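You operate a simulated robot arm through the tools that you are given. There is no shell and no other tool. Be economical: measure what you need, move in short steps, check, and stop when the job is done.

Carry out the task below with a simulated two-armed robot. There is one attempt and no reset: what you move stays moved.

Task
Hold the pink bowl on the top of the black table steady with one hand, lift the pink lipstick out of it with the other and set it down on the top of the black table.

The check looks at the end state, three seconds after you hand in, the way a careful person would. Anything else that was tipped, shoved, dropped, spilled or broken makes it a failure.

Robot
Two 7-joint arms with two-finger parallel grippers on one trunk, on a base that drives. Base frame: it is fixed to the floor where the robot stands at the start and does not move with it; the origin is under the middle of the robot, x ahead of it, y to its left, z up. Lengths are in m, angles in rad, forces in N, time in s.
The left shoulder is at the start at [0.05, 0.168, 1.032], the right one opposite. With the tool pointing down near the work surface each hand reaches from about 0.2 to 0.66 m from the robot's upright axis, wherever it stands, measured 20 degrees to its own side. Places, roughly: pink bowl (11x11x5 cm) [0.6, 0, 0.8]; top of the black table [0.8, 0.5, 0.8]. Payload 1.57 kg a hand.
The tool frame of a hand sits at the grasp point between the pads (the TCP): z along the fingers, y along the line on which they close. The tips reach 0.03 m beyond it. Largest opening 0.08 m; finger width 0.017, thickness 0.012; the body of the gripper, 0.04 by 0.082 m, starts 0.08 m behind the TCP.
Orientation is that of the tool frame in the base frame, as a unit quaternion [x, y, z, w]. With the fingers straight down and closing along the base's y, the tool's x points along the base's -x, its y along +y and its z along -z.

Tools
- The arms move only by the tool step_arm. It takes "left_targets", "right_targets" or both (then of equal length, played together; a hand with none holds still); each is text: rows parted by semicolons, each of 7 numbers parted by spaces: the shift along the base's x, y, z in units of 50 mm (1.0 is 50 mm), then the turn, a rotation vector about the base's x, y, z in units of 6 degrees (1.0 is 6 degrees), then the opening, from 0 (shut) to 1 (fully open). In form: x y z wx wy wz claw; .... A call has 1 to 8 rows; each row shifts and turns the commanded pose from where the row before left it. A call with a number of a shift or a turn outside -1 to 1 is refused whole. Each row takes 0.2 s and may step no farther than 0.05 m and 0.15 rad from the row before; otherwise, or with a gripper value out of range, the whole call is refused. A pose out of reach is approached as far as the arm can. The call stops where the force on the tool passes 40 N (or 10 N more than at its start, if that is more) or the arm is blocked; 0.2 s more then pass. Each finger travels about 0.045 m/s and halts on what it meets, pressing with about 43 N; the grip force reading is that of the motor and also rises with nothing between the fingers. The clock runs only during rows and for 0.2 s after the last one: add rows that do not move to give the fingers time. The reply holds the time, the measured pose of the TCP, the force on the tool along the base axes, the opening and the grip force, in the units named above and with some noise, with the torque about the TCP (base axes, N m) and any sound that the robot's microphone picked up.
- Cameras (640 x 400 px; columns grow to the right, rows downward): "scene" is now at [0.1306, -0.005, 1.2489]; the picture's right is [-0.04, -1.00, 0.00], its down [-0.51, 0.02, -0.86] and it looks along [0.86, -0.04, -0.51] (base axes); focal length 242 px, centre (320, 200). "left" rides on the left gripper at [0.072, 0.006, -0.122] in its tool frame; the picture's right is [-0.09, 1.00, 0.00], its down [-0.84, -0.08, -0.54] and it looks along [-0.54, -0.05, 0.84] (tool axes); focal length 238 px, centre (320, 200). "right" rides on the right gripper at [0.072, -0.007, -0.122] in its tool frame; the picture's right is [0.09, 1.00, 0.00], its down [-0.84, 0.08, -0.54] and it looks along [-0.54, 0.05, 0.84] (tool axes); focal length 238 px, centre (320, 200). There is no depth. A picture from a camera that has moved, and an enlarged one, comes with that camera's place and axes in the base frame and with its lens.
- get_image(camera): a new picture of that camera. No time passes.
- move_column(by): slides the trunk up (or, below 0, down) by that many m; the arms and the scene camera ride with it, the base frame stays. It gives what a move gives, with no picture.
- base_move(legs): drives the robot by 1 to 6 legs, each [ahead, left, turn to the left] in m, m and rad, along the robot's own axes; the way and the turn of a leg run together, so that a leg with both is an arc; at most 1.5 m and 3.142 rad a leg. The arms and the cameras ride along, it lands a little off, and it stops where it bumps. It gives what a move gives.
- head_to(pan, tilt): turns the head with the scene camera to pan (to the left, within 1.396 rad either way) and tilt (down, from -0.506 to 1.204), counted from straight ahead of the robot. It gives what a move gives.
- zoom(camera, box): a new picture of the part [left, top, right, bottom] of that camera's present view, enlarged. No time passes.
- sign_off(): hands the job in; it is judged then, once.

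Work in short steps. Places have to be worked out from the pictures, the camera data and where the tool is seen: move nearer, look again, correct. Check each grasp and each placing, and mend what went wrong. You have 120 turns and 100 pictures in all, those below and enlarged ones among them. Open the grippers and draw the arms clear of the work before you hand the job in, unless the task says otherwise; then end with one line.

The tools are called after "Call:" as name(argument=value, ...) on one line, values as JSON. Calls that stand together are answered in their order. step_arm: Moves the arms, as the interface text tells. Its arguments: {"type":"object","properties":{"left_targets":{"type":"string"},"right_targets":{"type":"string"}},"required":[]} The other tools are called the same way: move_column (by) slides the trunk up or down; base_move (legs) drives the base; head_to (pan, tilt) turns the head that bears the scene camera; get_image (camera) takes a picture; zoom (camera, box) takes an enlarged picture of a part of a camera's view; sign_off () hands the job in.

At the start:

```text
time: 0.0
left_eef_pos: [0.3752, 0.2299, 1.0649]
left_ee_rot: [0.0, 1.0, -0.002, 0.001]
left_ft_force: [-0.2, 0.6, -0.3]
left_ft_torque: [-0.01, 0.01, 0.03]
left_width: 0.0802
left_finger_force: 0.1
right_eef_pos: [0.3283, -0.1108, 1.1051]
right_ee_rot: [0.0, 1.0, 0.0, 0.0]
right_ft_force: [0.3, -0.2, -0.3]
right_ft_torque: [-0.02, -0.01, 0.02]
right_width: 0.0799
right_finger_force: 0.1
trunk travel left (down, up): [-0.2, 0.243]
robot x, y, heading: [-0.0031, -0.0034, -0.001]
head pan, tilt: [-0.042, 0.532]
```

scene: 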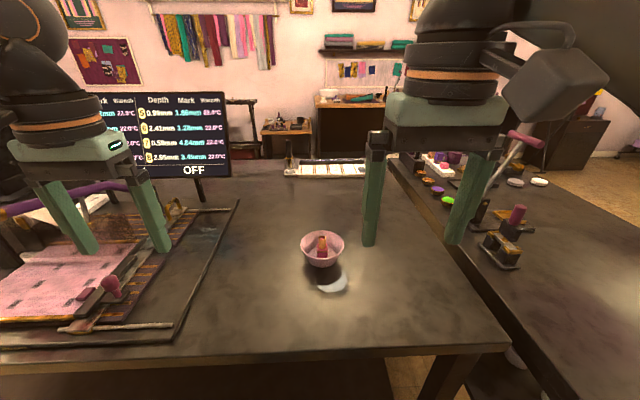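
right: 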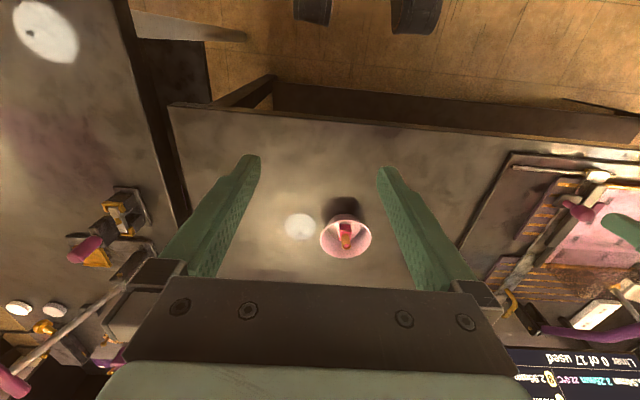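
left: 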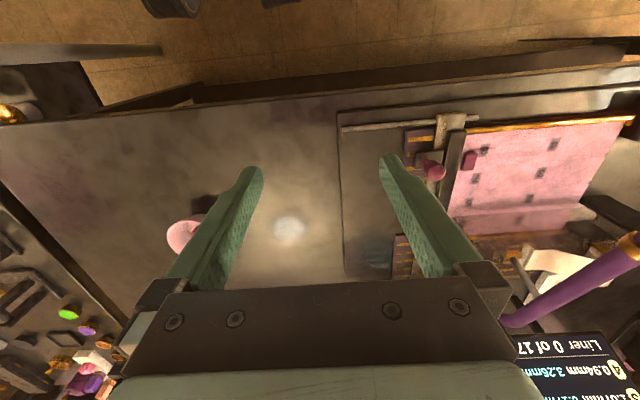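

I zoom on the bowl with the scene camera to see how the lipstick stands in it.

Call:
zoom(camera="scene", box=[280, 215, 370, 300])

Call:
zoom(camera="right", box=[280, 180, 400, 270])

```text
4.71 times, centred on (325, 258) of scene
camera zoom: at [0.1306, -0.005, 1.2489], right [-0.04, -1.0, 0.0], down [-0.51, 0.02, -0.86], along [0.86, -0.04, -0.51], focal length 1141 px, centre (296, -71)
```

zoom: 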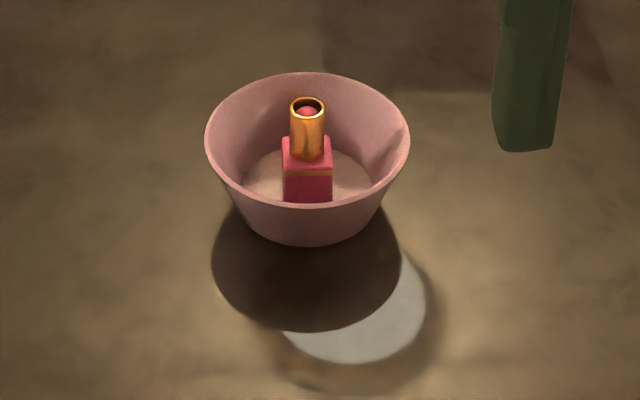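

```text
4.44 times, centred on (340, 225) of right
camera zoom: at [0.2577, -0.1158, 1.2259], right [-0.09, 1.0, 0.0], down [0.84, 0.08, 0.54], along [0.54, 0.05, -0.84], focal length 1059 px, centre (231, 89)
```

zoom: 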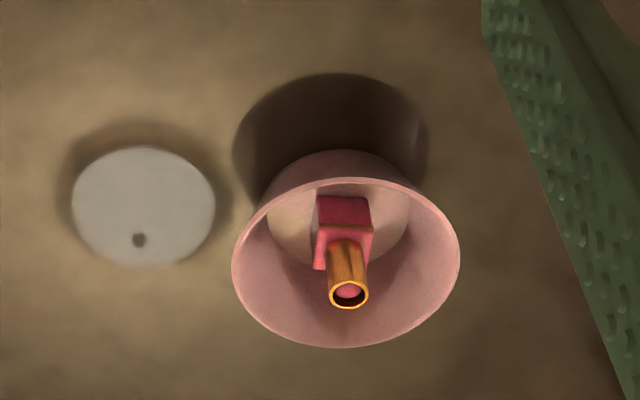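

The bowl is centred near (0.606, -0.03), rim z≈0.83, lipstick upright with its top at z≈0.86. Left hand will lean and grip the left rim; right hand will come turned 90° so it closes along x. I move both to pre-positions.

Call:
step_arm(left_targets="0.5775 -0.45 -0.3 -0.5 0 0 0.6; 0.5775 -0.45 -0.3 -0.5 0 0 0.6; 0.5775 -0.45 -0.3 -0.5 0 0 0.6; 0.5775 -0.45 -0.3 -0.5 0 0 0.6; 0.5775 -0.45 -0.3 -0.5 0 0 0.6; 0.5775 -0.45 -0.3 -0.5 0 0 0.6; 0.5775 -0.45 -0.3 -0.5 0 0 0.6; 0.5775 -0.45 -0.3 -0.5 0 0 0.6", right_targets="0.6 -0.2 -0.2 0 0 1 0.6; 0.6 -0.2 -0.2 0 0 1 0.6; 0.6 -0.2 -0.2 0 0 1 0.6; 0.6 -0.2 -0.2 0 0 1 0.6; 0.6 -0.2 -0.2 0 0 1 0.6; 0.6 -0.2 -0.2 0 0 1 0.6; 0.6 -0.2 -0.2 0 0 1 0.6; 0.6 -0.2 -0.2 0 0 1 0.6")

```text
time: 1.8
left_eef_pos: [0.5169, 0.1207, 0.935]
left_ee_rot: [0.0, 0.978, -0.21, 0.002]
left_ft_force: [-0.6, -0.2, -0.2]
left_ft_torque: [0.01, -0.02, 0.04]
left_width: 0.0482
left_finger_force: 0.0
left hand out of reach, approached as far as the arm can: row 4, 5, 6, 7, 8
right_eef_pos: [0.4731, -0.1901, 1.0013]
right_ee_rot: [-0.38, 0.925, -0.003, 0.005]
right_ft_force: [0.2, -0.3, -1.1]
right_ft_torque: [-0.05, -0.03, 0.0]
right_width: 0.0482
right_finger_force: 0.1
right hand out of reach, approached as far as the arm can: row 7, 8
trunk travel left (down, up): [-0.2, 0.243]
robot x, y, heading: [0.0002, 0.0008, -0.004]
head pan, tilt: [-0.042, 0.532]
```

Both arms fall short, so the base must go closer. I tilt the head down to see the free room ahead of the base.

Call:
head_to(pan=0, tilt=1.0)

Call:
get_image(camera="scene")

```text
time: 2.7
left_eef_pos: [0.5186, 0.122, 0.9328]
left_ee_rot: [-0.001, 0.978, -0.209, 0.001]
left_ft_force: [0.2, 0.0, 0.7]
left_ft_torque: [0.02, -0.04, -0.02]
left_width: 0.048
left_finger_force: 0.0
right_eef_pos: [0.4742, -0.1898, 1.001]
right_ee_rot: [-0.379, 0.925, -0.003, 0.005]
right_ft_force: [0.9, -0.5, -0.3]
right_ft_torque: [0.0, 0.0, 0.03]
right_width: 0.048
right_finger_force: 0.0
trunk travel left (down, up): [-0.2, 0.243]
robot x, y, heading: [-0.0016, 0.0001, -0.001]
head pan, tilt: [0.0, 1.0]
```

```text
94 pictures are left
camera scene: at [0.1101, -0.0012, 1.2108], right [0.0, -1.0, 0.0], down [-0.84, 0.0, -0.54], along [0.54, 0.0, -0.84], focal length 242 px, centre (320, 200)
```

scene: 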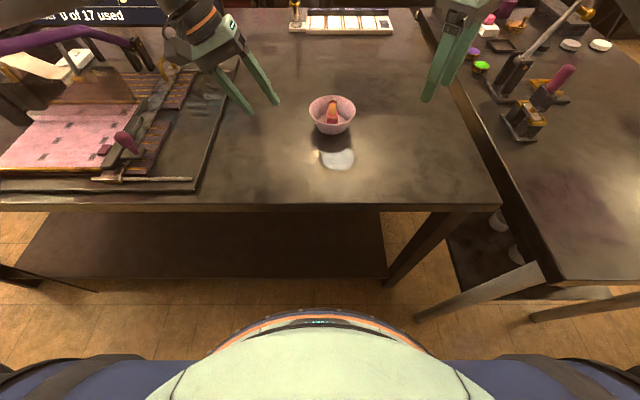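

About 0.12 m of room lies ahead of the base; I drive 0.09 ahead with the hands well above everything.

Call:
base_move(legs=[[0.09, 0, 0]])

Call:
get_image(camera="scene")

Call:
get_image(camera="left")

Call:
get_image(camera="right")

```text
time: 3.8
left_eef_pos: [0.6085, 0.1219, 0.9339]
left_ee_rot: [-0.002, 0.978, -0.208, 0.001]
left_ft_force: [0.4, -0.6, -0.4]
left_ft_torque: [0.02, -0.01, 0.0]
left_width: 0.0481
left_finger_force: 0.0
right_eef_pos: [0.5652, -0.1889, 1.0013]
right_ee_rot: [-0.38, 0.925, -0.002, 0.005]
right_ft_force: [0.7, 0.2, 0.3]
right_ft_torque: [0.01, 0.0, -0.01]
right_width: 0.048
right_finger_force: 0.2
trunk travel left (down, up): [-0.2, 0.243]
robot x, y, heading: [0.0877, 0.0012, 0.008]
head pan, tilt: [0.0, 1.0]
```

```text
93 pictures are left
camera scene: at [0.2011, -0.001, 1.2107], right [0.0, -1.0, 0.0], down [-0.84, 0.0, -0.54], along [0.54, 0.0, -0.84], focal length 242 px, centre (320, 200)
```

scene: 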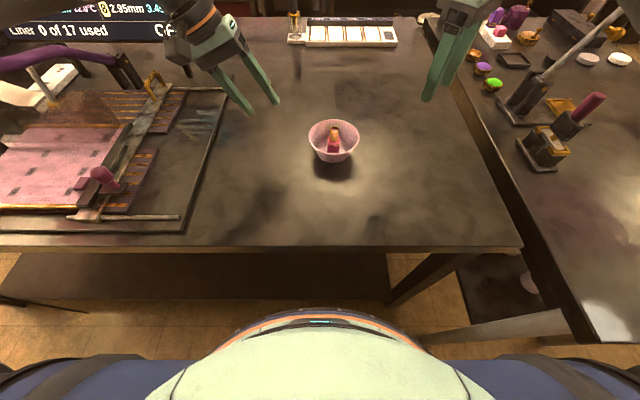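

```text
92 pictures are left
camera left: at [0.5377, 0.1762, 1.0429], right [0.09, 0.91, -0.41], down [0.84, 0.15, 0.53], along [0.54, -0.39, -0.75], focal length 238 px, centre (320, 200)
```

left: 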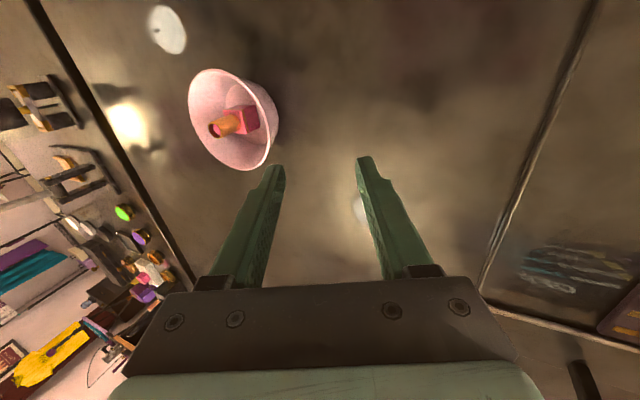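

```text
91 pictures are left
camera right: at [0.5173, -0.2434, 1.1212], right [-0.77, 0.64, -0.01], down [0.54, 0.64, 0.55], along [0.36, 0.41, -0.84], focal length 238 px, centre (320, 200)
```

right: 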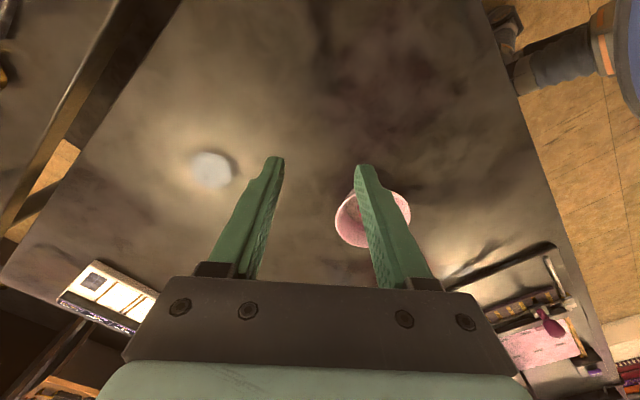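

The bowl centre checks at (0.602, -0.033), rim z≈0.83. I bring the left hand to its pre-grasp above the left rim and finish the right hand's yaw.

Call:
step_arm(left_targets="-0.065 -0.68 -0.31 0 0 0 0.6; -0.065 -0.68 -0.31 0 0 0 0.6; 0 0 0 0 0 0 0.6; 0 0 0 0 0 0 0.6; 0 0 0 0 0 0 0.6; 0 0 0 0 0 0 0.6; 0 0 0 0 0 0 0.6; 0 0 0 0 0 0 0.6", right_targets="0.08 0.05 0 0 0 0.945 0.6; 0.08 0.05 0 0 0 0.945 0.6; 0.08 0.05 0 0 0 0.945 0.6; 0.08 0.05 0 0 0 0.945 0.6; 0.08 0.05 0 0 0 0.945 0.6; 0.08 0.05 0 0 0 0.945 0.6; 0.08 0.05 0 0 0 0.945 0.6; 0.08 0.05 0 0 0 0.945 0.6")

Call:
get_image(camera="left")

Call:
get_image(camera="right")

Call:
get_image(camera="scene")

```text
time: 5.6
left_eef_pos: [0.5727, 0.0838, 0.9069]
left_ee_rot: [-0.002, 0.978, -0.21, 0.003]
left_ft_force: [-0.2, 0.5, -0.1]
left_ft_torque: [-0.01, -0.01, 0.0]
left_width: 0.0482
left_finger_force: 0.0
left hand out of reach, approached as far as the arm can: row 1, 2
right_eef_pos: [0.4045, -0.073, 0.9731]
right_ee_rot: [-0.706, 0.708, -0.001, 0.005]
right_ft_force: [0.4, 0.4, -0.6]
right_ft_torque: [-0.02, 0.05, 0.0]
right_width: 0.048
right_finger_force: 0.0
right hand out of reach, approached as far as the arm can: row 1, 2, 3, 4, 5, 6, 7, 8
trunk travel left (down, up): [-0.2, 0.243]
robot x, y, heading: [0.0887, 0.0007, 0.001]
head pan, tilt: [0.0, 1.0]
```

```text
90 pictures are left
camera left: at [0.5022, 0.139, 1.0152], right [0.09, 0.91, -0.41], down [0.83, 0.16, 0.53], along [0.54, -0.39, -0.74], focal length 238 px, centre (320, 200)
```

left: 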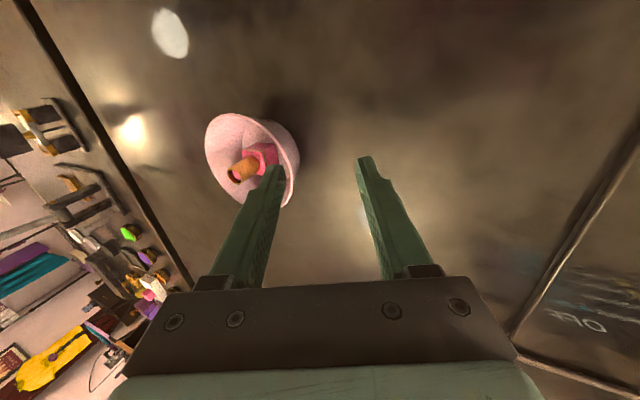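

```text
89 pictures are left
camera right: at [0.4101, -0.1455, 1.0941], right [-1.0, -0.09, -0.01], down [-0.08, 0.83, 0.55], along [-0.04, 0.55, -0.84], focal length 238 px, centre (320, 200)
```

right: 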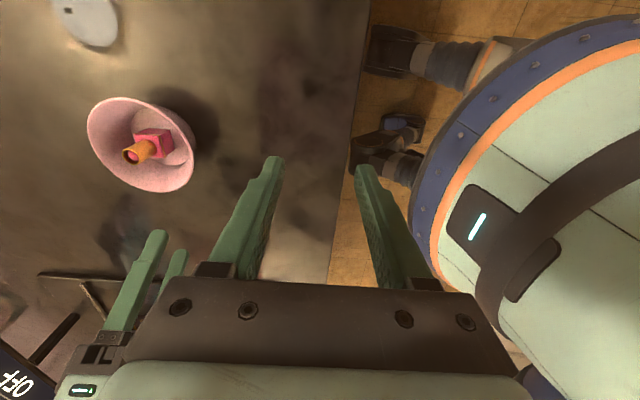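

```text
88 pictures are left
camera scene: at [0.2006, -0.0009, 1.2108], right [0.0, -1.0, 0.0], down [-0.84, 0.0, -0.54], along [0.54, 0.0, -0.84], focal length 242 px, centre (320, 200)
```

scene: 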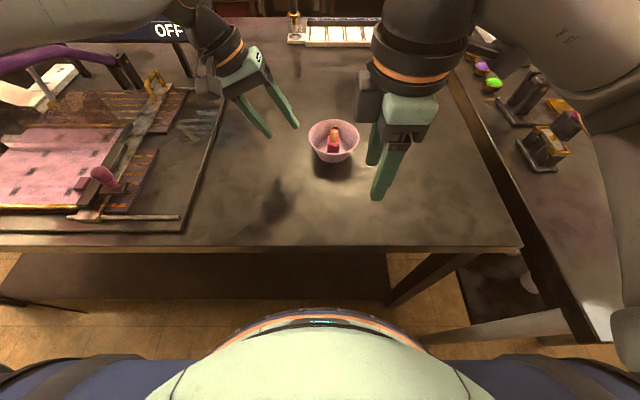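

Reach is short because the wrists are at shoulder height. I raise the trunk by 0.12 m, which also lifts the hands clear.

Call:
move_column(by=0.13)

```text
time: 7.2
left_eef_pos: [0.5733, 0.0848, 1.0356]
left_ee_rot: [-0.001, 0.978, -0.21, 0.002]
left_ft_force: [0.0, -0.3, -0.2]
left_ft_torque: [0.01, -0.02, 0.03]
left_width: 0.0478
left_finger_force: 0.1
right_eef_pos: [0.4052, -0.074, 1.1031]
right_ee_rot: [-0.706, 0.708, -0.001, 0.005]
right_ft_force: [-0.4, 0.7, 0.0]
right_ft_torque: [-0.04, -0.01, 0.0]
right_width: 0.0479
right_finger_force: 0.2
trunk travel left (down, up): [-0.33, 0.113]
robot x, y, heading: [0.0903, 0.0001, -0.001]
head pan, tilt: [0.0, 1.0]
```

Now I lower the left hand and move the right hand out to the right side of the bowl.

Call:
step_arm(left_targets="0 0.1 -0.7 0 0 0 0.6; 0 0.1 -0.7 0 0 0 0.6; 0.2 0.1 -0.6 0 0 0 0.6; 0.2 0 -0.3 0 0 0 0.6; 0.2 0 0 0 0 0 0.6; 0 0 0 0 0 0 0.6", right_targets="0.2 -0.4 -0.6 0 0 0 0.6; 0.2 -0.4 -0.6 0 0 0 0.6; 0.5 -0.4 -0.6 0 0 0 0.6; 0.7 -0.3 -0.4 0 0 0 0.6; 0.7 -0.2 -0.3 0 0 0 0.6; 0.7 0 0 0 0 0 0.6")

```text
time: 8.6
left_eef_pos: [0.5755, 0.1263, 0.938]
left_ee_rot: [-0.001, 0.978, -0.211, 0.004]
left_ft_force: [0.4, 0.5, 0.3]
left_ft_torque: [-0.01, -0.01, 0.01]
left_width: 0.0481
left_finger_force: 0.0
left hand out of reach, approached as far as the arm can: row 2, 3, 4, 5
right_eef_pos: [0.4001, -0.0909, 1.0555]
right_ee_rot: [-0.705, 0.709, -0.001, 0.007]
right_ft_force: [-0.3, -0.1, 0.2]
right_ft_torque: [0.0, 0.0, 0.0]
right_width: 0.048
right_finger_force: 0.0
right hand out of reach, approached as far as the arm can: row 1, 2, 3, 4, 5, 6
trunk travel left (down, up): [-0.33, 0.113]
robot x, y, heading: [0.0906, -0.0002, -0.001]
head pan, tilt: [0.0, 1.0]
```

The command may be standing far beyond the reached pose. I test by shifting the commands back toward the robot and reading the response.

Call:
step_arm(left_targets="-1 0 0 0 0 0 0.6; -1 0 0 0 0 0 0.6", right_targets="-1 0 0 0 0 0 0.6; -1 0 0 0 0 0 0.6")

```text
time: 9.2
left_eef_pos: [0.474, 0.1251, 0.9379]
left_ee_rot: [-0.002, 0.978, -0.211, 0.003]
left_ft_force: [0.1, -0.6, 0.4]
left_ft_torque: [-0.02, -0.02, 0.01]
left_width: 0.0481
left_finger_force: 0.1
right_eef_pos: [0.2959, -0.0901, 1.0563]
right_ee_rot: [-0.706, 0.708, 0.0, 0.005]
right_ft_force: [-0.3, -0.1, 0.8]
right_ft_torque: [0.04, 0.0, -0.02]
right_width: 0.048
right_finger_force: 0.1
trunk travel left (down, up): [-0.33, 0.113]
robot x, y, heading: [0.0907, -0.0002, 0.007]
head pan, tilt: [0.0, 1.0]
```

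The command does follow the reached pose, so these are true limits caused by tilt and yaw. I undo the tilt and much of the yaw and test reach with upright hands.

Call:
step_arm(left_targets="0 0.2 0 1 0 0 0.6; 0 0.2 0 1 0 0 0.6; 0 0 0 1 0 0 0.6; 0 0 0 1 0 0 0.6; 0.9 0 0 0 0 0 0.6; 0.9 0 0 0 0 0 0.6; 0.9 0 0 0 0 0 0.6; 0.9 0 0 0 0 0 0.6", right_targets="0 -0.2 -0.1 0 0 -1 0.6; 0 -0.2 -0.1 0 0 -1 0.6; 0 -0.2 -0.1 0 0 -1 0.6; 0 -0.2 -0.1 0 0 -1 0.6; 0 -0.2 -0.1 0 0 -1 0.6; 0 -0.2 -0.1 0 0 -1 0.6; 0 -0.2 -0.1 0 0 -1 0.6; 0 -0.2 -0.1 0 0 -1 0.6")

```text
time: 11.0
left_eef_pos: [0.5961, 0.2078, 0.9674]
left_ee_rot: [-0.001, 1.0, -0.002, 0.003]
left_ft_force: [0.1, -0.3, 0.0]
left_ft_torque: [0.06, 0.03, -0.01]
left_width: 0.048
left_finger_force: 0.0
left hand out of reach, approached as far as the arm can: row 5, 6, 7, 8
right_eef_pos: [0.3291, -0.1552, 1.0336]
right_ee_rot: [-0.357, 0.934, -0.003, 0.004]
right_ft_force: [-0.6, 0.0, 0.0]
right_ft_torque: [0.0, 0.01, -0.02]
right_width: 0.0479
right_finger_force: 0.0
right hand out of reach, approached as far as the arm can: row 3, 4, 5, 6, 7, 8
trunk travel left (down, up): [-0.33, 0.113]
robot x, y, heading: [0.091, -0.0001, 0.0]
head pan, tilt: [0.0, 1.0]
```

Let me push the left hand further forward once more to see if reach is a hard limit or lag.

Call:
step_arm(left_targets="0.3 0 -0.3 0 0 0 0.6; 0.3 0 -0.3 0 0 0 0.6; 0.3 0 -0.3 0 0 0 0.6; 0.3 0 -0.3 0 0 0 0.6", right_targets="0.6 -0.2 0 0 0 -0.5 0.6; 0.6 -0.2 0 0 0 -0.5 0.6; 0.6 -0.2 0 0 0 -0.5 0.6; 0.6 -0.2 0 0 0 -0.5 0.6")

Call:
head_to(pan=0, tilt=0.6)

Call:
get_image(camera="scene")

```text
time: 12.0
left_eef_pos: [0.6035, 0.2413, 0.9295]
left_ee_rot: [-0.001, 1.0, -0.003, 0.004]
left_ft_force: [0.9, 0.8, -0.4]
left_ft_torque: [-0.01, 0.03, -0.04]
left_width: 0.0479
left_finger_force: 0.1
left hand out of reach, approached as far as the arm can: row 1, 2, 3, 4
right_eef_pos: [0.4498, -0.1951, 1.032]
right_ee_rot: [-0.256, 0.967, -0.003, 0.005]
right_ft_force: [-0.2, 0.3, 0.7]
right_ft_torque: [-0.06, -0.01, 0.03]
right_width: 0.0482
right_finger_force: 0.0
trunk travel left (down, up): [-0.33, 0.113]
robot x, y, heading: [0.0939, 0.0037, 0.0]
head pan, tilt: [0.0, 1.0]
```

```text
time: 12.9
left_eef_pos: [0.6039, 0.2418, 0.9298]
left_ee_rot: [-0.001, 1.0, -0.002, 0.004]
left_ft_force: [-0.7, 0.1, 0.7]
left_ft_torque: [-0.02, 0.02, 0.02]
left_width: 0.048
left_finger_force: 0.1
right_eef_pos: [0.4496, -0.1944, 1.0324]
right_ee_rot: [-0.258, 0.966, -0.004, 0.004]
right_ft_force: [-0.5, 0.1, -0.2]
right_ft_torque: [-0.02, 0.04, 0.0]
right_width: 0.0479
right_finger_force: 0.0
trunk travel left (down, up): [-0.33, 0.113]
robot x, y, heading: [0.0895, -0.0, 0.005]
head pan, tilt: [0.0, 0.6]
```

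```text
87 pictures are left
camera scene: at [0.2194, -0.001, 1.3727], right [0.0, -1.0, 0.0], down [-0.57, 0.0, -0.82], along [0.82, 0.0, -0.57], focal length 242 px, centre (320, 200)
```

scene: 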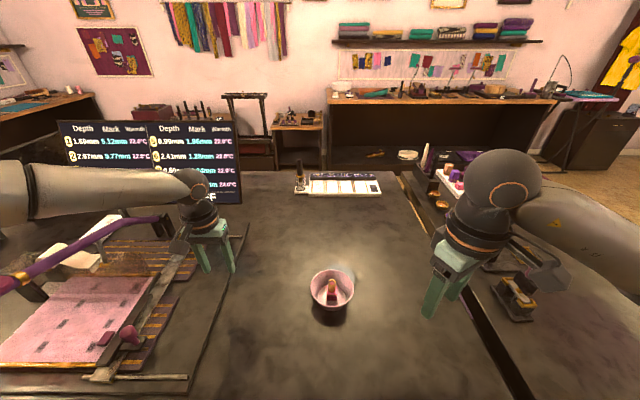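

The arms are bent elbow-out. I'll go back to the original trunk height, keep the hands upright, and test reach near the work surface as described; first I lift the left hand.

Call:
step_arm(left_targets="-0.5 -0.3 0.8 0 0 0 0.6; -0.5 -0.3 0.8 0 0 0 0.6; -0.5 -0.3 0.4 0 0 0 0.6", right_targets="0 0 0 0 0 -1 0.6; 0 0 0 0 0 -1 0.6; 0 0 0 0 0 -1 0.6")

Call:
move_column(by=-0.13)

Call:
step_arm(left_targets="0 -0.5 -0.5 0 0 0 0.6; 0 -0.5 -0.5 0 0 0 0.6; 0 -0.5 0 0 0 0 0.6; 0 -0.5 0 0 0 0 0.6", right_targets="0 0 0 0 0 -0.8 0.6; 0 0 0 0 0 -0.8 0.6; 0 0 0 0 0 0 0.6; 0 0 0 0 0 0 0.6")

```text
time: 13.7
left_eef_pos: [0.5267, 0.196, 1.03]
left_ee_rot: [-0.001, 1.0, -0.002, 0.003]
left_ft_force: [0.4, -0.8, -0.9]
left_ft_torque: [0.02, -0.01, -0.03]
left_width: 0.048
left_finger_force: 0.1
right_eef_pos: [0.4489, -0.1949, 1.0324]
right_ee_rot: [-0.103, 0.995, -0.004, 0.003]
right_ft_force: [-0.3, 0.3, -0.5]
right_ft_torque: [-0.01, 0.0, -0.01]
right_width: 0.0481
right_finger_force: 0.0
trunk travel left (down, up): [-0.33, 0.113]
robot x, y, heading: [0.0894, 0.0014, 0.0]
head pan, tilt: [0.0, 0.6]
```

```text
time: 15.2
left_eef_pos: [0.5279, 0.1962, 0.8989]
left_ee_rot: [-0.001, 1.0, -0.001, 0.003]
left_ft_force: [0.0, -1.0, 0.5]
left_ft_torque: [0.01, -0.03, 0.01]
left_width: 0.0478
left_finger_force: 0.2
right_eef_pos: [0.4499, -0.1957, 0.9027]
right_ee_rot: [-0.103, 0.995, -0.004, 0.004]
right_ft_force: [0.2, -0.1, -0.4]
right_ft_torque: [-0.03, -0.03, -0.01]
right_width: 0.0478
right_finger_force: 0.0
trunk travel left (down, up): [-0.2, 0.243]
robot x, y, heading: [0.0927, -0.0013, 0.0]
head pan, tilt: [0.0, 0.6]
```

```text
time: 16.2
left_eef_pos: [0.5106, 0.1306, 0.8586]
left_ee_rot: [-0.002, 1.0, -0.002, 0.003]
left_ft_force: [0.5, 0.2, 0.2]
left_ft_torque: [0.0, -0.02, -0.01]
left_width: 0.0479
left_finger_force: 0.0
left hand out of reach, approached as far as the arm can: row 3, 4
right_eef_pos: [0.4497, -0.1942, 0.9024]
right_ee_rot: [-0.019, 1.0, -0.004, 0.003]
right_ft_force: [0.1, 0.0, -0.1]
right_ft_torque: [0.02, 0.03, 0.03]
right_width: 0.0478
right_finger_force: 0.0
trunk travel left (down, up): [-0.2, 0.243]
robot x, y, heading: [0.09, 0.0008, 0.001]
head pan, tilt: [0.0, 0.6]
```

Inward reach is limited. I look at the left arm's posture to understand which joint binds.

Call:
head_to(pan=0.7, tilt=0.7)

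Call:
get_image(camera="scene")

```text
time: 17.3
left_eef_pos: [0.5108, 0.131, 0.8582]
left_ee_rot: [-0.001, 1.0, -0.002, 0.003]
left_ft_force: [-0.3, 0.2, 0.0]
left_ft_torque: [-0.02, 0.02, 0.01]
left_width: 0.0478
left_finger_force: 0.1
right_eef_pos: [0.4496, -0.1956, 0.903]
right_ee_rot: [-0.02, 1.0, -0.005, 0.005]
right_ft_force: [-0.7, 0.7, -0.1]
right_ft_torque: [0.01, -0.03, -0.02]
right_width: 0.0482
right_finger_force: 0.1
trunk travel left (down, up): [-0.2, 0.243]
robot x, y, heading: [0.0872, 0.0011, -0.0]
head pan, tilt: [0.7, 0.7]
```

```text
86 pictures are left
camera scene: at [0.1959, 0.0537, 1.2342], right [0.64, -0.76, 0.0], down [-0.49, -0.42, -0.77], along [0.58, 0.49, -0.64], focal length 242 px, centre (320, 200)
```

scene: 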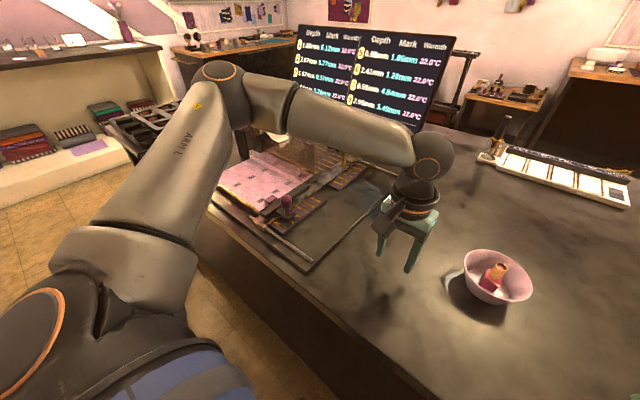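

The forearms come inward from the sides, so yawing the right hand negative and the left hand positive should free the wrists. I test this: raise and yaw the left +48°, right -48°.

Call:
step_arm(left_targets="-0.2 0 0.3 0 0 1 0.6; -0.2 0 0.3 0 0 1 0.6; -0.2 0 0.3 0 0 1 0.6; 0 0 0.3 0 0 1 0.6; 0 0 0.3 0 0 1 0.6; 0 0 0.3 0 0 1 0.6; 0 0 0 0 0 1 0.6; 0 0 0 0 0 1 0.6", right_targets="0 0 0.3 0 0 -1 0.6; 0 0 0.3 0 0 -1 0.6; 0 0 0.3 0 0 -1 0.6; 0 0 0.3 0 0 -1 0.6; 0 0 0 0 0 -1 0.6; 0 0 0 0 0 -1 0.6; 0 0 0 0 0 -1 0.6; 0 0 0 0 0 -1 0.6")

Call:
step_arm(left_targets="0 0 0 0 0 1 0.6; 0 0 0 0 0 1 0.6; 0 0 0 0 0 1 0.6; 0 0 0 0 0 1 0.6; 0 0 0 0 0 1 0.6; 0 0 0 0 0 1 0.6; 0 0 0 0 0 1 0.6", right_targets="0.6 0 0 0 0 -1 0.6; 0.6 0 0 0 0 -1 0.6; 0.6 0 0 0 0 -1 0.6; 0.6 0 0 0 0 -1 0.6; 0.6 0 0 0 0 -1 0.6; 0 0 0 0 0 -1 0.6; 0 0 0 0 0 -1 0.6")

```text
time: 19.1
left_eef_pos: [0.4797, 0.1303, 0.9467]
left_ee_rot: [-0.408, 0.913, 0.0, 0.003]
left_ft_force: [0.0, -0.2, 0.1]
left_ft_torque: [0.03, 0.01, 0.02]
left_width: 0.0481
left_finger_force: 0.2
right_eef_pos: [0.4496, -0.1955, 0.962]
right_ee_rot: [0.39, 0.921, -0.006, 0.002]
right_ft_force: [0.2, 0.1, -0.9]
right_ft_torque: [0.0, 0.0, -0.01]
right_width: 0.048
right_finger_force: 0.0
trunk travel left (down, up): [-0.2, 0.243]
robot x, y, heading: [0.0902, 0.0008, 0.004]
head pan, tilt: [0.7, 0.7]
```

```text
time: 20.7
left_eef_pos: [0.4787, 0.129, 0.9472]
left_ee_rot: [0.708, -0.706, -0.001, -0.003]
left_ft_force: [-0.1, 0.5, 0.2]
left_ft_torque: [0.02, 0.04, 0.02]
left_width: 0.0479
left_finger_force: 0.1
right_eef_pos: [0.6, -0.1941, 0.9621]
right_ee_rot: [0.694, 0.72, -0.005, 0.0]
right_ft_force: [-0.2, 0.1, -0.3]
right_ft_torque: [0.01, 0.01, -0.02]
right_width: 0.0481
right_finger_force: 0.0
trunk travel left (down, up): [-0.2, 0.243]
robot x, y, heading: [0.0897, 0.0034, 0.003]
head pan, tilt: [0.7, 0.7]
```

Both hands now move freely. I lean the left hand back 24° (matching the bowl wall) and bring it to a pre-grasp off the near rim.

Call:
step_arm(left_targets="0.09 -0.405 -0.05 0 -0.5 0 0.6; 0.09 -0.405 -0.05 0 -0.5 0 0.6; 0.09 -0.405 -0.05 0 -0.5 0 0.6; 0.09 -0.405 -0.05 0 -0.5 0 0.6; 0.09 -0.405 -0.05 0 -0.5 0 0.6; 0.09 -0.405 -0.05 0 -0.5 0 0.6; 0.09 -0.405 -0.05 0 -0.5 0 0.6; 0.09 -0.405 -0.05 0 -0.5 0 0.6")

Call:
get_image(camera="left")

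Call:
get_image(camera="right")

```text
time: 22.5
left_eef_pos: [0.5208, 0.111, 1.0274]
left_ee_rot: [0.695, -0.692, 0.138, -0.141]
left_ft_force: [-0.8, 0.4, 0.8]
left_ft_torque: [-0.02, 0.02, 0.01]
left_width: 0.0478
left_finger_force: 0.1
left hand out of reach, approached as far as the arm can: row 2, 3, 4, 5, 6, 7, 8
right_eef_pos: [0.6003, -0.1946, 0.9614]
right_ee_rot: [0.693, 0.72, -0.006, -0.001]
right_ft_force: [-0.4, -0.6, -0.9]
right_ft_torque: [0.02, 0.01, 0.03]
right_width: 0.0481
right_finger_force: 0.2
trunk travel left (down, up): [-0.2, 0.243]
robot x, y, heading: [0.0934, 0.0028, 0.001]
head pan, tilt: [0.7, 0.7]
```

```text
85 pictures are left
camera left: at [0.4697, 0.037, 1.1371], right [-0.92, 0.09, -0.39], down [-0.14, 0.83, 0.53], along [0.37, 0.54, -0.75], focal length 238 px, centre (320, 200)
```

left: 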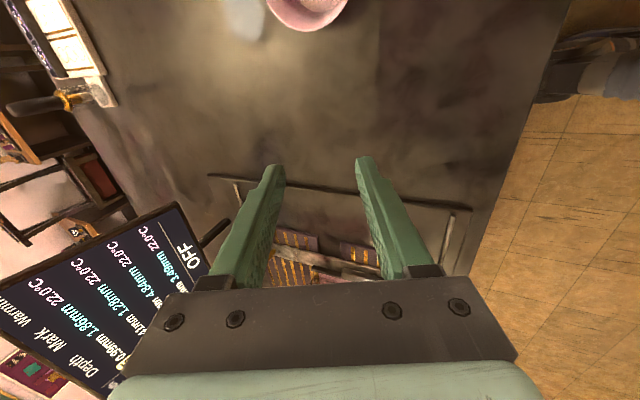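

```text
84 pictures are left
camera right: at [0.5912, -0.1214, 1.0831], right [0.99, 0.13, -0.01], down [0.11, -0.83, 0.55], along [0.06, -0.54, -0.84], focal length 238 px, centre (320, 200)
```

right: 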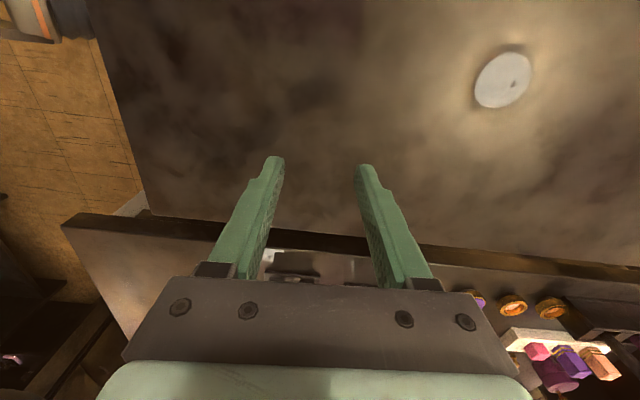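

The arm drifts upward when blocked, suggesting the hand wants to be higher relative to the shoulder; I lower the trunk by 0.12 m after lifting the right hand, then retry.

Call:
step_arm(right_targets="0 0 0.7 0 0 0 0.6; 0 0 0.7 0 0 0 0.6")

Call:
move_column(by=-0.12)

Call:
step_arm(left_targets="0 -0.6 0 0 0 0 0.6; 0 -0.6 0 0 0 0 0.6; 0 -0.6 0 0 0 0 0.6; 0 -0.6 0 0 0 0 0.6; 0 -0.45 0 0 0 0 0.6")

```text
time: 23.1
left_eef_pos: [0.5211, 0.1114, 1.0277]
left_ee_rot: [0.694, -0.692, 0.139, -0.141]
left_ft_force: [0.5, 0.7, -0.6]
left_ft_torque: [0.0, 0.0, -0.01]
left_width: 0.0483
left_finger_force: 0.0
right_eef_pos: [0.5994, -0.1939, 1.0327]
right_ee_rot: [0.693, 0.721, -0.006, 0.0]
right_ft_force: [0.1, -0.1, -0.2]
right_ft_torque: [0.01, 0.03, -0.02]
right_width: 0.0482
right_finger_force: 0.2
trunk travel left (down, up): [-0.2, 0.243]
robot x, y, heading: [0.0908, 0.0022, 0.001]
head pan, tilt: [0.7, 0.7]
```

```text
time: 24.6
left_eef_pos: [0.5204, 0.1108, 0.908]
left_ee_rot: [0.695, -0.692, 0.137, -0.141]
left_ft_force: [0.5, 0.1, -0.4]
left_ft_torque: [0.01, 0.03, -0.02]
left_width: 0.048
left_finger_force: 0.2
right_eef_pos: [0.5998, -0.1956, 0.913]
right_ee_rot: [0.694, 0.72, -0.005, 0.0]
right_ft_force: [-0.2, 0.3, 0.1]
right_ft_torque: [-0.03, 0.02, 0.03]
right_width: 0.0479
right_finger_force: 0.1
trunk travel left (down, up): [-0.08, 0.363]
robot x, y, heading: [0.0903, 0.0005, 0.007]
head pan, tilt: [0.7, 0.7]
```

```text
time: 25.8
left_eef_pos: [0.5012, 0.1042, 0.8962]
left_ee_rot: [0.694, -0.693, 0.137, -0.14]
left_ft_force: [0.0, -0.5, 0.3]
left_ft_torque: [0.01, 0.0, 0.02]
left_width: 0.0479
left_finger_force: 0.0
left hand out of reach, approached as far as the arm can: row 1, 2, 3, 4, 5
right_eef_pos: [0.6001, -0.1947, 0.9134]
right_ee_rot: [0.693, 0.721, -0.006, -0.001]
right_ft_force: [-0.2, 0.1, 1.1]
right_ft_torque: [-0.01, -0.03, 0.01]
right_width: 0.0481
right_finger_force: 0.0
trunk travel left (down, up): [-0.08, 0.363]
robot x, y, heading: [0.0928, 0.0007, 0.004]
head pan, tilt: [0.7, 0.7]
```

Inward motion is blocked at this yaw; I try with the left yaw reduced by 36°.

Call:
step_arm(left_targets="0 0 0 0 0 -1 0.6; 0 0 0 0 0 -1 0.6; 0 0 0 0 0 -1 0.6; 0 -0.5 0 0 0 -1 0.6; 0 -0.5 0 0 0 -1 0.6; 0 -0.5 0 0 0 -1 0.6; 0 -0.5 0 0 0 0 0.6")

```text
time: 27.4
left_eef_pos: [0.5022, 0.0593, 0.8902]
left_ee_rot: [-0.446, 0.873, -0.175, 0.092]
left_ft_force: [-0.6, 0.5, 0.4]
left_ft_torque: [0.02, 0.02, -0.01]
left_width: 0.0479
left_finger_force: 0.1
left hand out of reach, approached as far as the arm can: row 5, 6, 7
right_eef_pos: [0.5993, -0.1946, 0.9146]
right_ee_rot: [0.694, 0.72, -0.006, -0.001]
right_ft_force: [-0.1, 0.2, 0.8]
right_ft_torque: [-0.02, 0.02, 0.02]
right_width: 0.0478
right_finger_force: 0.1
trunk travel left (down, up): [-0.08, 0.363]
robot x, y, heading: [0.09, -0.0013, 0.002]
head pan, tilt: [0.7, 0.7]
```

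I test how far inward the upright right hand can come (staying high above the bowl).

Call:
step_arm(left_targets="-0.3 0.6 0.5 0 0 0 0.6; 0 0.8 0.3 0 0 0 0.6; 0 0.8 0 0 0 0 0.6; 0 0 0 0 0 0 0.6; 0 0 0 0 0 0 0.6; 0 0 0 0 0 0 0.6", right_targets="0 0 0.8 0 0 0 0.6; 0 0.6 0.4 0 0 0 0.6; 0 0.8 0 0 0 0 0.6; 0 0.8 0 0 0 0 0.6; 0 0.8 0 0 0 0 0.6; 0 0.8 0 0 0 0 0.6")

```text
time: 28.8
left_eef_pos: [0.4868, 0.169, 0.931]
left_ee_rot: [-0.447, 0.873, -0.174, 0.091]
left_ft_force: [-0.1, -1.0, 0.5]
left_ft_torque: [0.04, 0.02, -0.01]
left_width: 0.048
left_finger_force: 0.0
right_eef_pos: [0.5971, -0.0119, 0.9666]
right_ee_rot: [0.695, 0.719, -0.02, -0.007]
right_ft_force: [0.4, 0.7, 0.5]
right_ft_torque: [0.05, 0.04, 0.01]
right_width: 0.0479
right_finger_force: 0.1
right hand out of reach, approached as far as the arm can: row 6
trunk travel left (down, up): [-0.08, 0.363]
robot x, y, heading: [0.0917, -0.0036, 0.002]
head pan, tilt: [0.7, 0.7]
```

The right hand reaches the bowl fine at yaw -90°. Now I test the left hand's inward reach at yaw 90°, tilt 24°, further out (x≈0.6, high), with the right withdrawn.

Call:
step_arm(right_targets="0 -0.9 0 0 0 0 0.6; 0 -0.9 0 0 0 0 0.6; 0 -0.9 0 0 0 0 0.6; 0 -0.9 0 0 0 0 0.6; 0 0 0 0 0 0 0.6; 0 0 0 0 0 0 0.6; 0 0 0 0 0 0 0.6; 0 0 0 0 0 0 0.6", left_targets="0.4 0 0.2 0 0 1 0.6; 0.4 0 0.2 0 0 1 0.6; 0.4 0 0.2 0 0 1 0.6; 0.4 0 0 0 0 1 0.6; 0.4 0 0 0 0 1 0.6; 0.3 0 0 0 0 0.8 0.6; 0 -0.7 0 0 0 0 0.6; 0 -0.7 0 0 0 0 0.6")

Call:
step_arm(left_targets="0 -0.6 0 0 0 0 0.6; 0 -0.6 0 0 0 0 0.6; 0 -0.6 0 0 0 0 0.6; 0 -0.6 0 0 0 0 0.6")

```text
time: 30.6
left_eef_pos: [0.5892, 0.1609, 0.963]
left_ee_rot: [-0.687, 0.699, -0.139, 0.14]
left_ft_force: [1.1, 0.2, -0.7]
left_ft_torque: [-0.02, -0.02, 0.01]
left_width: 0.048
left_finger_force: 0.0
left hand out of reach, approached as far as the arm can: row 7, 8
right_eef_pos: [0.5986, -0.1846, 0.9722]
right_ee_rot: [0.694, 0.72, -0.005, 0.0]
right_ft_force: [-0.2, -0.1, 0.2]
right_ft_torque: [0.01, 0.0, -0.04]
right_width: 0.0481
right_finger_force: 0.2
trunk travel left (down, up): [-0.08, 0.363]
robot x, y, heading: [0.0914, 0.0011, 0.003]
head pan, tilt: [0.7, 0.7]
```

```text
time: 31.6
left_eef_pos: [0.5716, 0.1401, 0.9412]
left_ee_rot: [-0.687, 0.699, -0.139, 0.139]
left_ft_force: [-0.1, 0.0, -0.2]
left_ft_torque: [-0.01, 0.0, 0.01]
left_width: 0.0479
left_finger_force: 0.1
left hand out of reach, approached as far as the arm can: row 1, 2, 3, 4
right_eef_pos: [0.5993, -0.1841, 0.9721]
right_ee_rot: [0.692, 0.722, -0.005, -0.001]
right_ft_force: [-0.4, 0.3, 0.2]
right_ft_torque: [0.01, 0.03, 0.02]
right_width: 0.0477
right_finger_force: 0.0
trunk travel left (down, up): [-0.08, 0.363]
robot x, y, heading: [0.0898, -0.0009, 0.001]
head pan, tilt: [0.7, 0.7]
```

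Tilting toward the robot is what binds. A sideways lean (hand body out to the left) with yaw ≈45° should be natural and still radial for the near-left rim; I reorient the left hand so.

Call:
step_arm(left_targets="-0.2 0.1 0.2 0 1 0 0.6; -0.2 0.1 0.2 0 1 0 0.6; 0 0.1 0 0 1 0 0.6; 0 0 0 0 1 0 0.6; 0 0 0 0 0 -1 0.6; 0 0 0 0 0 -1 0.6; 0 0 0 0 0 -1 0.6; 0 0 0 0 0 -1 0.6")

Call:
step_arm(left_targets="0 0 0 0 0 -1 0.6; 0 0 0 0 0 -1 0.6; 0 0 0 0 0 -1 0.6; 0 0 0 0 0 -0.5 0.6; 0 0 0 -1 0 0 0.6; 0 0 0 -1 0 0 0.6; 0 0 0 -1 0 0 0.6; 0 0 0 -1 0 0 0.6")

Call:
step_arm(left_targets="0 -0.5 0 0 0 0 0.6; 0 -0.5 0 0 0 0 0.6; 0 -0.5 0 0 0 0 0.6; 0 -0.5 0 0 0 0 0.6; 0 -0.5 0 0 0 0 0.6")

```text
time: 33.4
left_eef_pos: [0.5349, 0.1865, 0.9476]
left_ee_rot: [-0.538, 0.843, 0.007, -0.007]
left_ft_force: [-0.3, 0.1, -0.2]
left_ft_torque: [-0.03, 0.03, -0.02]
left_width: 0.0481
left_finger_force: 0.1
left hand out of reach, approached as far as the arm can: row 1, 2, 3, 4
right_eef_pos: [0.5993, -0.1845, 0.972]
right_ee_rot: [0.694, 0.72, -0.005, -0.001]
right_ft_force: [0.1, 0.4, 0.4]
right_ft_torque: [0.01, 0.0, 0.02]
right_width: 0.0479
right_finger_force: 0.2
trunk travel left (down, up): [-0.08, 0.363]
robot x, y, heading: [0.0909, 0.0013, 0.005]
head pan, tilt: [0.7, 0.7]
```

```text
time: 35.2
left_eef_pos: [0.5353, 0.1855, 0.9488]
left_ee_rot: [-0.365, 0.909, -0.184, -0.083]
left_ft_force: [0.2, -0.1, 0.5]
left_ft_torque: [-0.05, 0.0, 0.02]
left_width: 0.048
left_finger_force: 0.0
right_eef_pos: [0.5998, -0.1842, 0.9721]
right_ee_rot: [0.693, 0.721, -0.005, 0.0]
right_ft_force: [-0.2, 0.4, 0.1]
right_ft_torque: [-0.03, 0.0, -0.03]
right_width: 0.0479
right_finger_force: 0.1
trunk travel left (down, up): [-0.08, 0.363]
robot x, y, heading: [0.0901, -0.0003, 0.003]
head pan, tilt: [0.7, 0.7]
```

```text
time: 36.4
left_eef_pos: [0.5362, 0.0975, 0.9487]
left_ee_rot: [-0.365, 0.909, -0.184, -0.084]
left_ft_force: [0.2, -0.5, -0.2]
left_ft_torque: [0.04, 0.0, 0.02]
left_width: 0.0479
left_finger_force: 0.0
left hand out of reach, approached as far as the arm can: row 4, 5
right_eef_pos: [0.5998, -0.1849, 0.973]
right_ee_rot: [0.693, 0.721, -0.006, 0.0]
right_ft_force: [0.7, -0.7, -0.5]
right_ft_torque: [0.02, 0.01, -0.02]
right_width: 0.0478
right_finger_force: 0.0
trunk travel left (down, up): [-0.08, 0.363]
robot x, y, heading: [0.0906, 0.0003, 0.002]
head pan, tilt: [0.7, 0.7]
```

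Lower hand height relative to the shoulders seems to cost reach, so I lower the trunk the rest of the way (hands raised first) and test again.

Call:
step_arm(left_targets="0 0.5 0.8 0 0 0 0.6; 0 0 0.5 0 0 0 0.6", right_targets="0 0 0.8 0 0 0 0.6; 0 0 0.5 0 0 0 0.6")

Call:
move_column(by=-0.08)

Call:
get_image(camera="scene")

Call:
step_arm(left_targets="0 -0.5 0 0 0 0 0.6; 0 -0.5 0 0 0 0 0.6; 0 -0.5 0 0 0 0 0.6; 0 -0.5 0 0 0 0 0.6; 0 -0.5 0 0 0 0 0.6; 0 -0.5 0 0 0 0 0.6")

```text
time: 37.0
left_eef_pos: [0.5361, 0.1259, 0.9969]
left_ee_rot: [-0.365, 0.909, -0.184, -0.083]
left_ft_force: [0.1, -0.7, 0.1]
left_ft_torque: [0.05, 0.0, -0.02]
left_width: 0.048
left_finger_force: 0.0
left hand out of reach, approached as far as the arm can: row 2
right_eef_pos: [0.5988, -0.1841, 1.0416]
right_ee_rot: [0.692, 0.722, -0.003, 0.001]
right_ft_force: [0.3, -0.6, -0.4]
right_ft_torque: [0.05, -0.02, -0.02]
right_width: 0.0479
right_finger_force: 0.1
trunk travel left (down, up): [-0.08, 0.363]
robot x, y, heading: [0.0901, 0.0009, 0.001]
head pan, tilt: [0.7, 0.7]
```

```text
time: 38.2
left_eef_pos: [0.5374, 0.1257, 0.9162]
left_ee_rot: [-0.366, 0.909, -0.184, -0.082]
left_ft_force: [0.3, 0.2, -0.2]
left_ft_torque: [0.05, 0.0, 0.0]
left_width: 0.048
left_finger_force: 0.1
right_eef_pos: [0.5992, -0.1846, 0.9581]
right_ee_rot: [0.693, 0.721, -0.005, 0.0]
right_ft_force: [-0.1, -0.1, 0.1]
right_ft_torque: [-0.02, 0.0, -0.01]
right_width: 0.0481
right_finger_force: 0.1
trunk travel left (down, up): [0.0, 0.443]
robot x, y, heading: [0.0881, -0.0017, 0.004]
head pan, tilt: [0.7, 0.7]
```

```text
83 pictures are left
camera scene: at [0.1958, 0.0537, 1.0342], right [0.65, -0.76, 0.0], down [-0.49, -0.42, -0.77], along [0.58, 0.49, -0.64], focal length 242 px, centre (320, 200)
```

scene: 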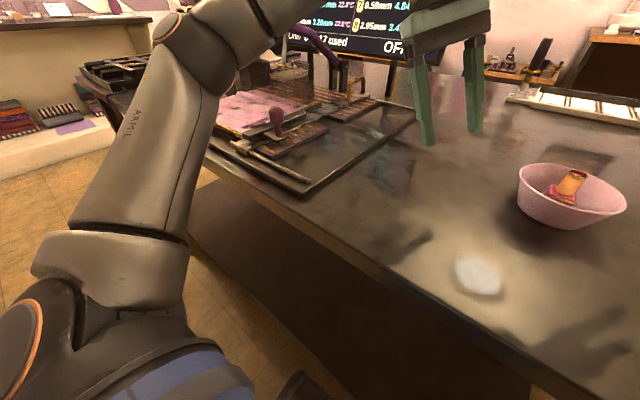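

```text
time: 39.6
left_eef_pos: [0.5197, 0.0989, 0.9012]
left_ee_rot: [-0.366, 0.909, -0.184, -0.082]
left_ft_force: [-0.2, 0.2, 0.1]
left_ft_torque: [0.0, -0.01, -0.02]
left_width: 0.048
left_finger_force: 0.0
left hand out of reach, approached as far as the arm can: row 1, 2, 3, 4, 5, 6
right_eef_pos: [0.5998, -0.1862, 0.9594]
right_ee_rot: [0.693, 0.721, -0.005, 0.0]
right_ft_force: [-0.5, -0.5, -0.9]
right_ft_torque: [0.01, -0.04, -0.02]
right_width: 0.0481
right_finger_force: 0.1
trunk travel left (down, up): [0.0, 0.443]
robot x, y, heading: [0.0874, 0.0034, 0.004]
head pan, tilt: [0.7, 0.7]
```

Trunk height isn't the fix; I return it to the start height and drive 0.05 m nearer so the bowl sits closer to the arms (base front still short of the table edge).

Call:
move_column(by=0.2)

Call:
base_move(legs=[[0.05, 0, 0]])

Call:
step_arm(left_targets="0 0 -0.9 0 0 0 0.6; 0 0 -0.9 0 0 0 0.6; 0 0 -0.9 0 0 0 0.6; 0 0 -0.6 0 0 0 0.6; 0 -0.5 0 0 0 0 0.6; 0 -0.5 0 0 0 0 0.6; 0 -0.5 0 0 0 0 0.6; 0 -0.5 0 0 0 0 0.6")

```text
time: 41.8
left_eef_pos: [0.5211, 0.0999, 1.103]
left_ee_rot: [-0.366, 0.908, -0.184, -0.083]
left_ft_force: [-0.2, 0.8, 0.3]
left_ft_torque: [0.01, -0.01, 0.0]
left_width: 0.0481
left_finger_force: 0.1
right_eef_pos: [0.5987, -0.1855, 1.1608]
right_ee_rot: [0.694, 0.72, -0.004, 0.0]
right_ft_force: [0.2, 0.3, -0.5]
right_ft_torque: [-0.01, 0.03, -0.03]
right_width: 0.0478
right_finger_force: 0.0
trunk travel left (down, up): [-0.2, 0.243]
robot x, y, heading: [0.0885, 0.0021, -0.0]
head pan, tilt: [0.7, 0.7]
```

```text
time: 42.7
left_eef_pos: [0.5458, 0.0993, 1.1012]
left_ee_rot: [-0.365, 0.909, -0.182, -0.083]
left_ft_force: [0.5, -0.4, 0.2]
left_ft_torque: [0.04, 0.0, -0.02]
left_width: 0.0479
left_finger_force: 0.1
right_eef_pos: [0.6264, -0.1855, 1.1575]
right_ee_rot: [0.693, 0.721, -0.006, -0.002]
right_ft_force: [0.3, -0.7, 0.2]
right_ft_torque: [0.0, 0.01, -0.03]
right_width: 0.0479
right_finger_force: 0.1
trunk travel left (down, up): [-0.2, 0.243]
robot x, y, heading: [0.1158, 0.0002, 0.002]
head pan, tilt: [0.7, 0.7]
stopped in leg 1: the robot was blocked; the commanded pose is now the measured one
```

```text
time: 44.5
left_eef_pos: [0.5334, 0.0433, 0.9368]
left_ee_rot: [-0.366, 0.908, -0.185, -0.084]
left_ft_force: [0.2, 0.9, -0.3]
left_ft_torque: [-0.01, 0.02, 0.04]
left_width: 0.0479
left_finger_force: 0.0
left hand out of reach, approached as far as the arm can: row 7, 8
right_eef_pos: [0.6272, -0.1857, 1.1569]
right_ee_rot: [0.693, 0.721, -0.006, -0.001]
right_ft_force: [-0.3, 0.5, 0.5]
right_ft_torque: [0.01, -0.03, 0.0]
right_width: 0.0478
right_finger_force: 0.1
trunk travel left (down, up): [-0.2, 0.243]
robot x, y, heading: [0.1176, 0.0014, 0.002]
head pan, tilt: [0.7, 0.7]
```

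The base bumped at x≈0.116; I back off 1 cm and check the bowl with the scene camera. The left hand did get farther inward (y 0.043).

Call:
base_move(legs=[[-0.01, 0, 0]])

Call:
head_to(pan=0, tilt=0.9)

Call:
get_image(camera="scene")

Call:
get_image(camera="left")

```text
time: 45.3
left_eef_pos: [0.5246, 0.0421, 0.9366]
left_ee_rot: [-0.367, 0.908, -0.184, -0.085]
left_ft_force: [0.0, 0.0, 0.3]
left_ft_torque: [0.0, 0.01, 0.02]
left_width: 0.048
left_finger_force: 0.1
right_eef_pos: [0.616, -0.185, 1.1577]
right_ee_rot: [0.693, 0.721, -0.007, -0.001]
right_ft_force: [0.4, -0.1, 0.7]
right_ft_torque: [-0.03, -0.02, 0.0]
right_width: 0.0481
right_finger_force: 0.0
trunk travel left (down, up): [-0.2, 0.243]
robot x, y, heading: [0.1069, -0.0013, 0.005]
head pan, tilt: [0.7, 0.7]
```

```text
time: 46.3
left_eef_pos: [0.524, 0.0429, 0.9365]
left_ee_rot: [-0.366, 0.908, -0.184, -0.084]
left_ft_force: [-0.3, -0.3, 0.3]
left_ft_torque: [0.0, 0.0, 0.02]
left_width: 0.0478
left_finger_force: 0.2
right_eef_pos: [0.6166, -0.1845, 1.1568]
right_ee_rot: [0.692, 0.721, -0.007, -0.002]
right_ft_force: [-0.3, -0.3, 0.2]
right_ft_torque: [-0.01, 0.0, -0.01]
right_width: 0.0478
right_finger_force: 0.0
trunk travel left (down, up): [-0.2, 0.243]
robot x, y, heading: [0.1063, -0.0005, 0.007]
head pan, tilt: [0.0, 0.901]
```

```text
82 pictures are left
camera scene: at [0.2232, -0.0009, 1.218], right [0.0, -1.0, 0.0], down [-0.78, 0.0, -0.62], along [0.62, 0.0, -0.78], focal length 242 px, centre (320, 200)
```

scene: 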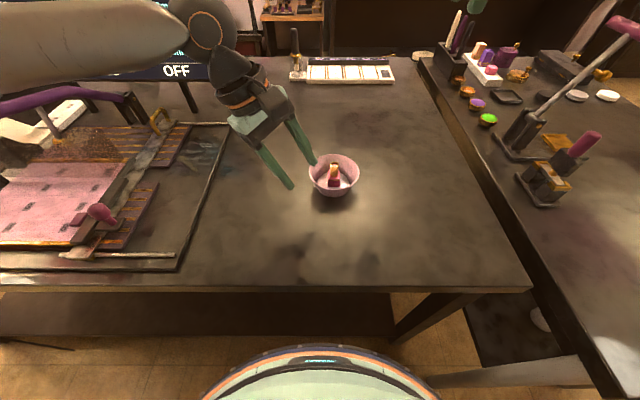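

```text
81 pictures are left
camera left: at [0.4719, 0.0484, 1.0673], right [-0.63, 0.72, -0.3], down [0.66, 0.69, 0.28], along [0.41, -0.02, -0.91], focal length 238 px, centre (320, 200)
```

left: 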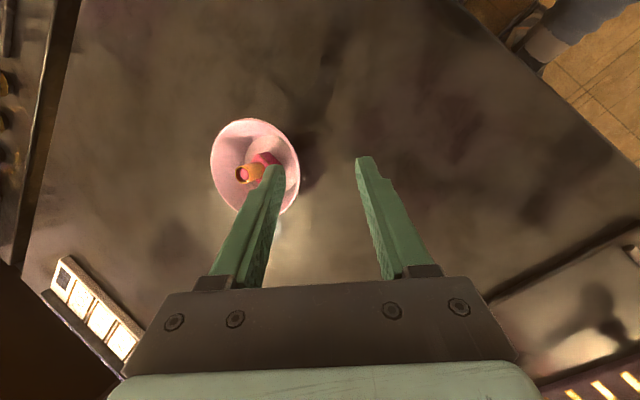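

The bowl hasn't moved (still 0.602, -0.032). I move the left hand to a pre-grasp 7 cm back along the tool axis from the near-left rim.

Call:
step_arm(left_targets="0 0 -0.4 0 0 0 0.6; 0.2 0 -0.3 0 0 0 0.6; 0.2 -0.1 -0.1 0 0 0 0.6; 0.2 -0.1 0 0 0 0 0.6; 0.2 0 0 0 0 0 0.6")

Call:
get_image(camera="left")

```text
time: 47.5
left_eef_pos: [0.5481, 0.0587, 0.9003]
left_ee_rot: [-0.366, 0.908, -0.185, -0.083]
left_ft_force: [-0.7, -0.1, 0.3]
left_ft_torque: [-0.03, 0.01, 0.0]
left_width: 0.048
left_finger_force: 0.2
left hand out of reach, approached as far as the arm can: row 2, 3, 4, 5
right_eef_pos: [0.6165, -0.1851, 1.157]
right_ee_rot: [0.693, 0.721, -0.007, -0.001]
right_ft_force: [1.0, -0.1, -0.3]
right_ft_torque: [-0.02, 0.03, 0.03]
right_width: 0.0481
right_finger_force: 0.0
trunk travel left (down, up): [-0.2, 0.243]
robot x, y, heading: [0.1067, 0.005, -0.0]
head pan, tilt: [0.0, 0.901]
```

```text
80 pictures are left
camera left: at [0.4961, 0.0652, 1.0316], right [-0.63, 0.72, -0.3], down [0.66, 0.7, 0.28], along [0.41, -0.02, -0.91], focal length 238 px, centre (320, 200)
```

left: 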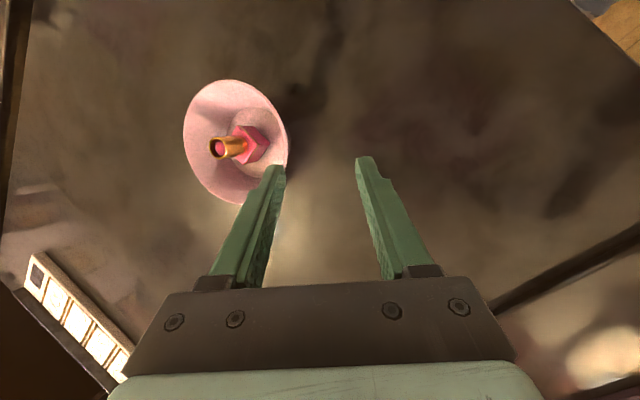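

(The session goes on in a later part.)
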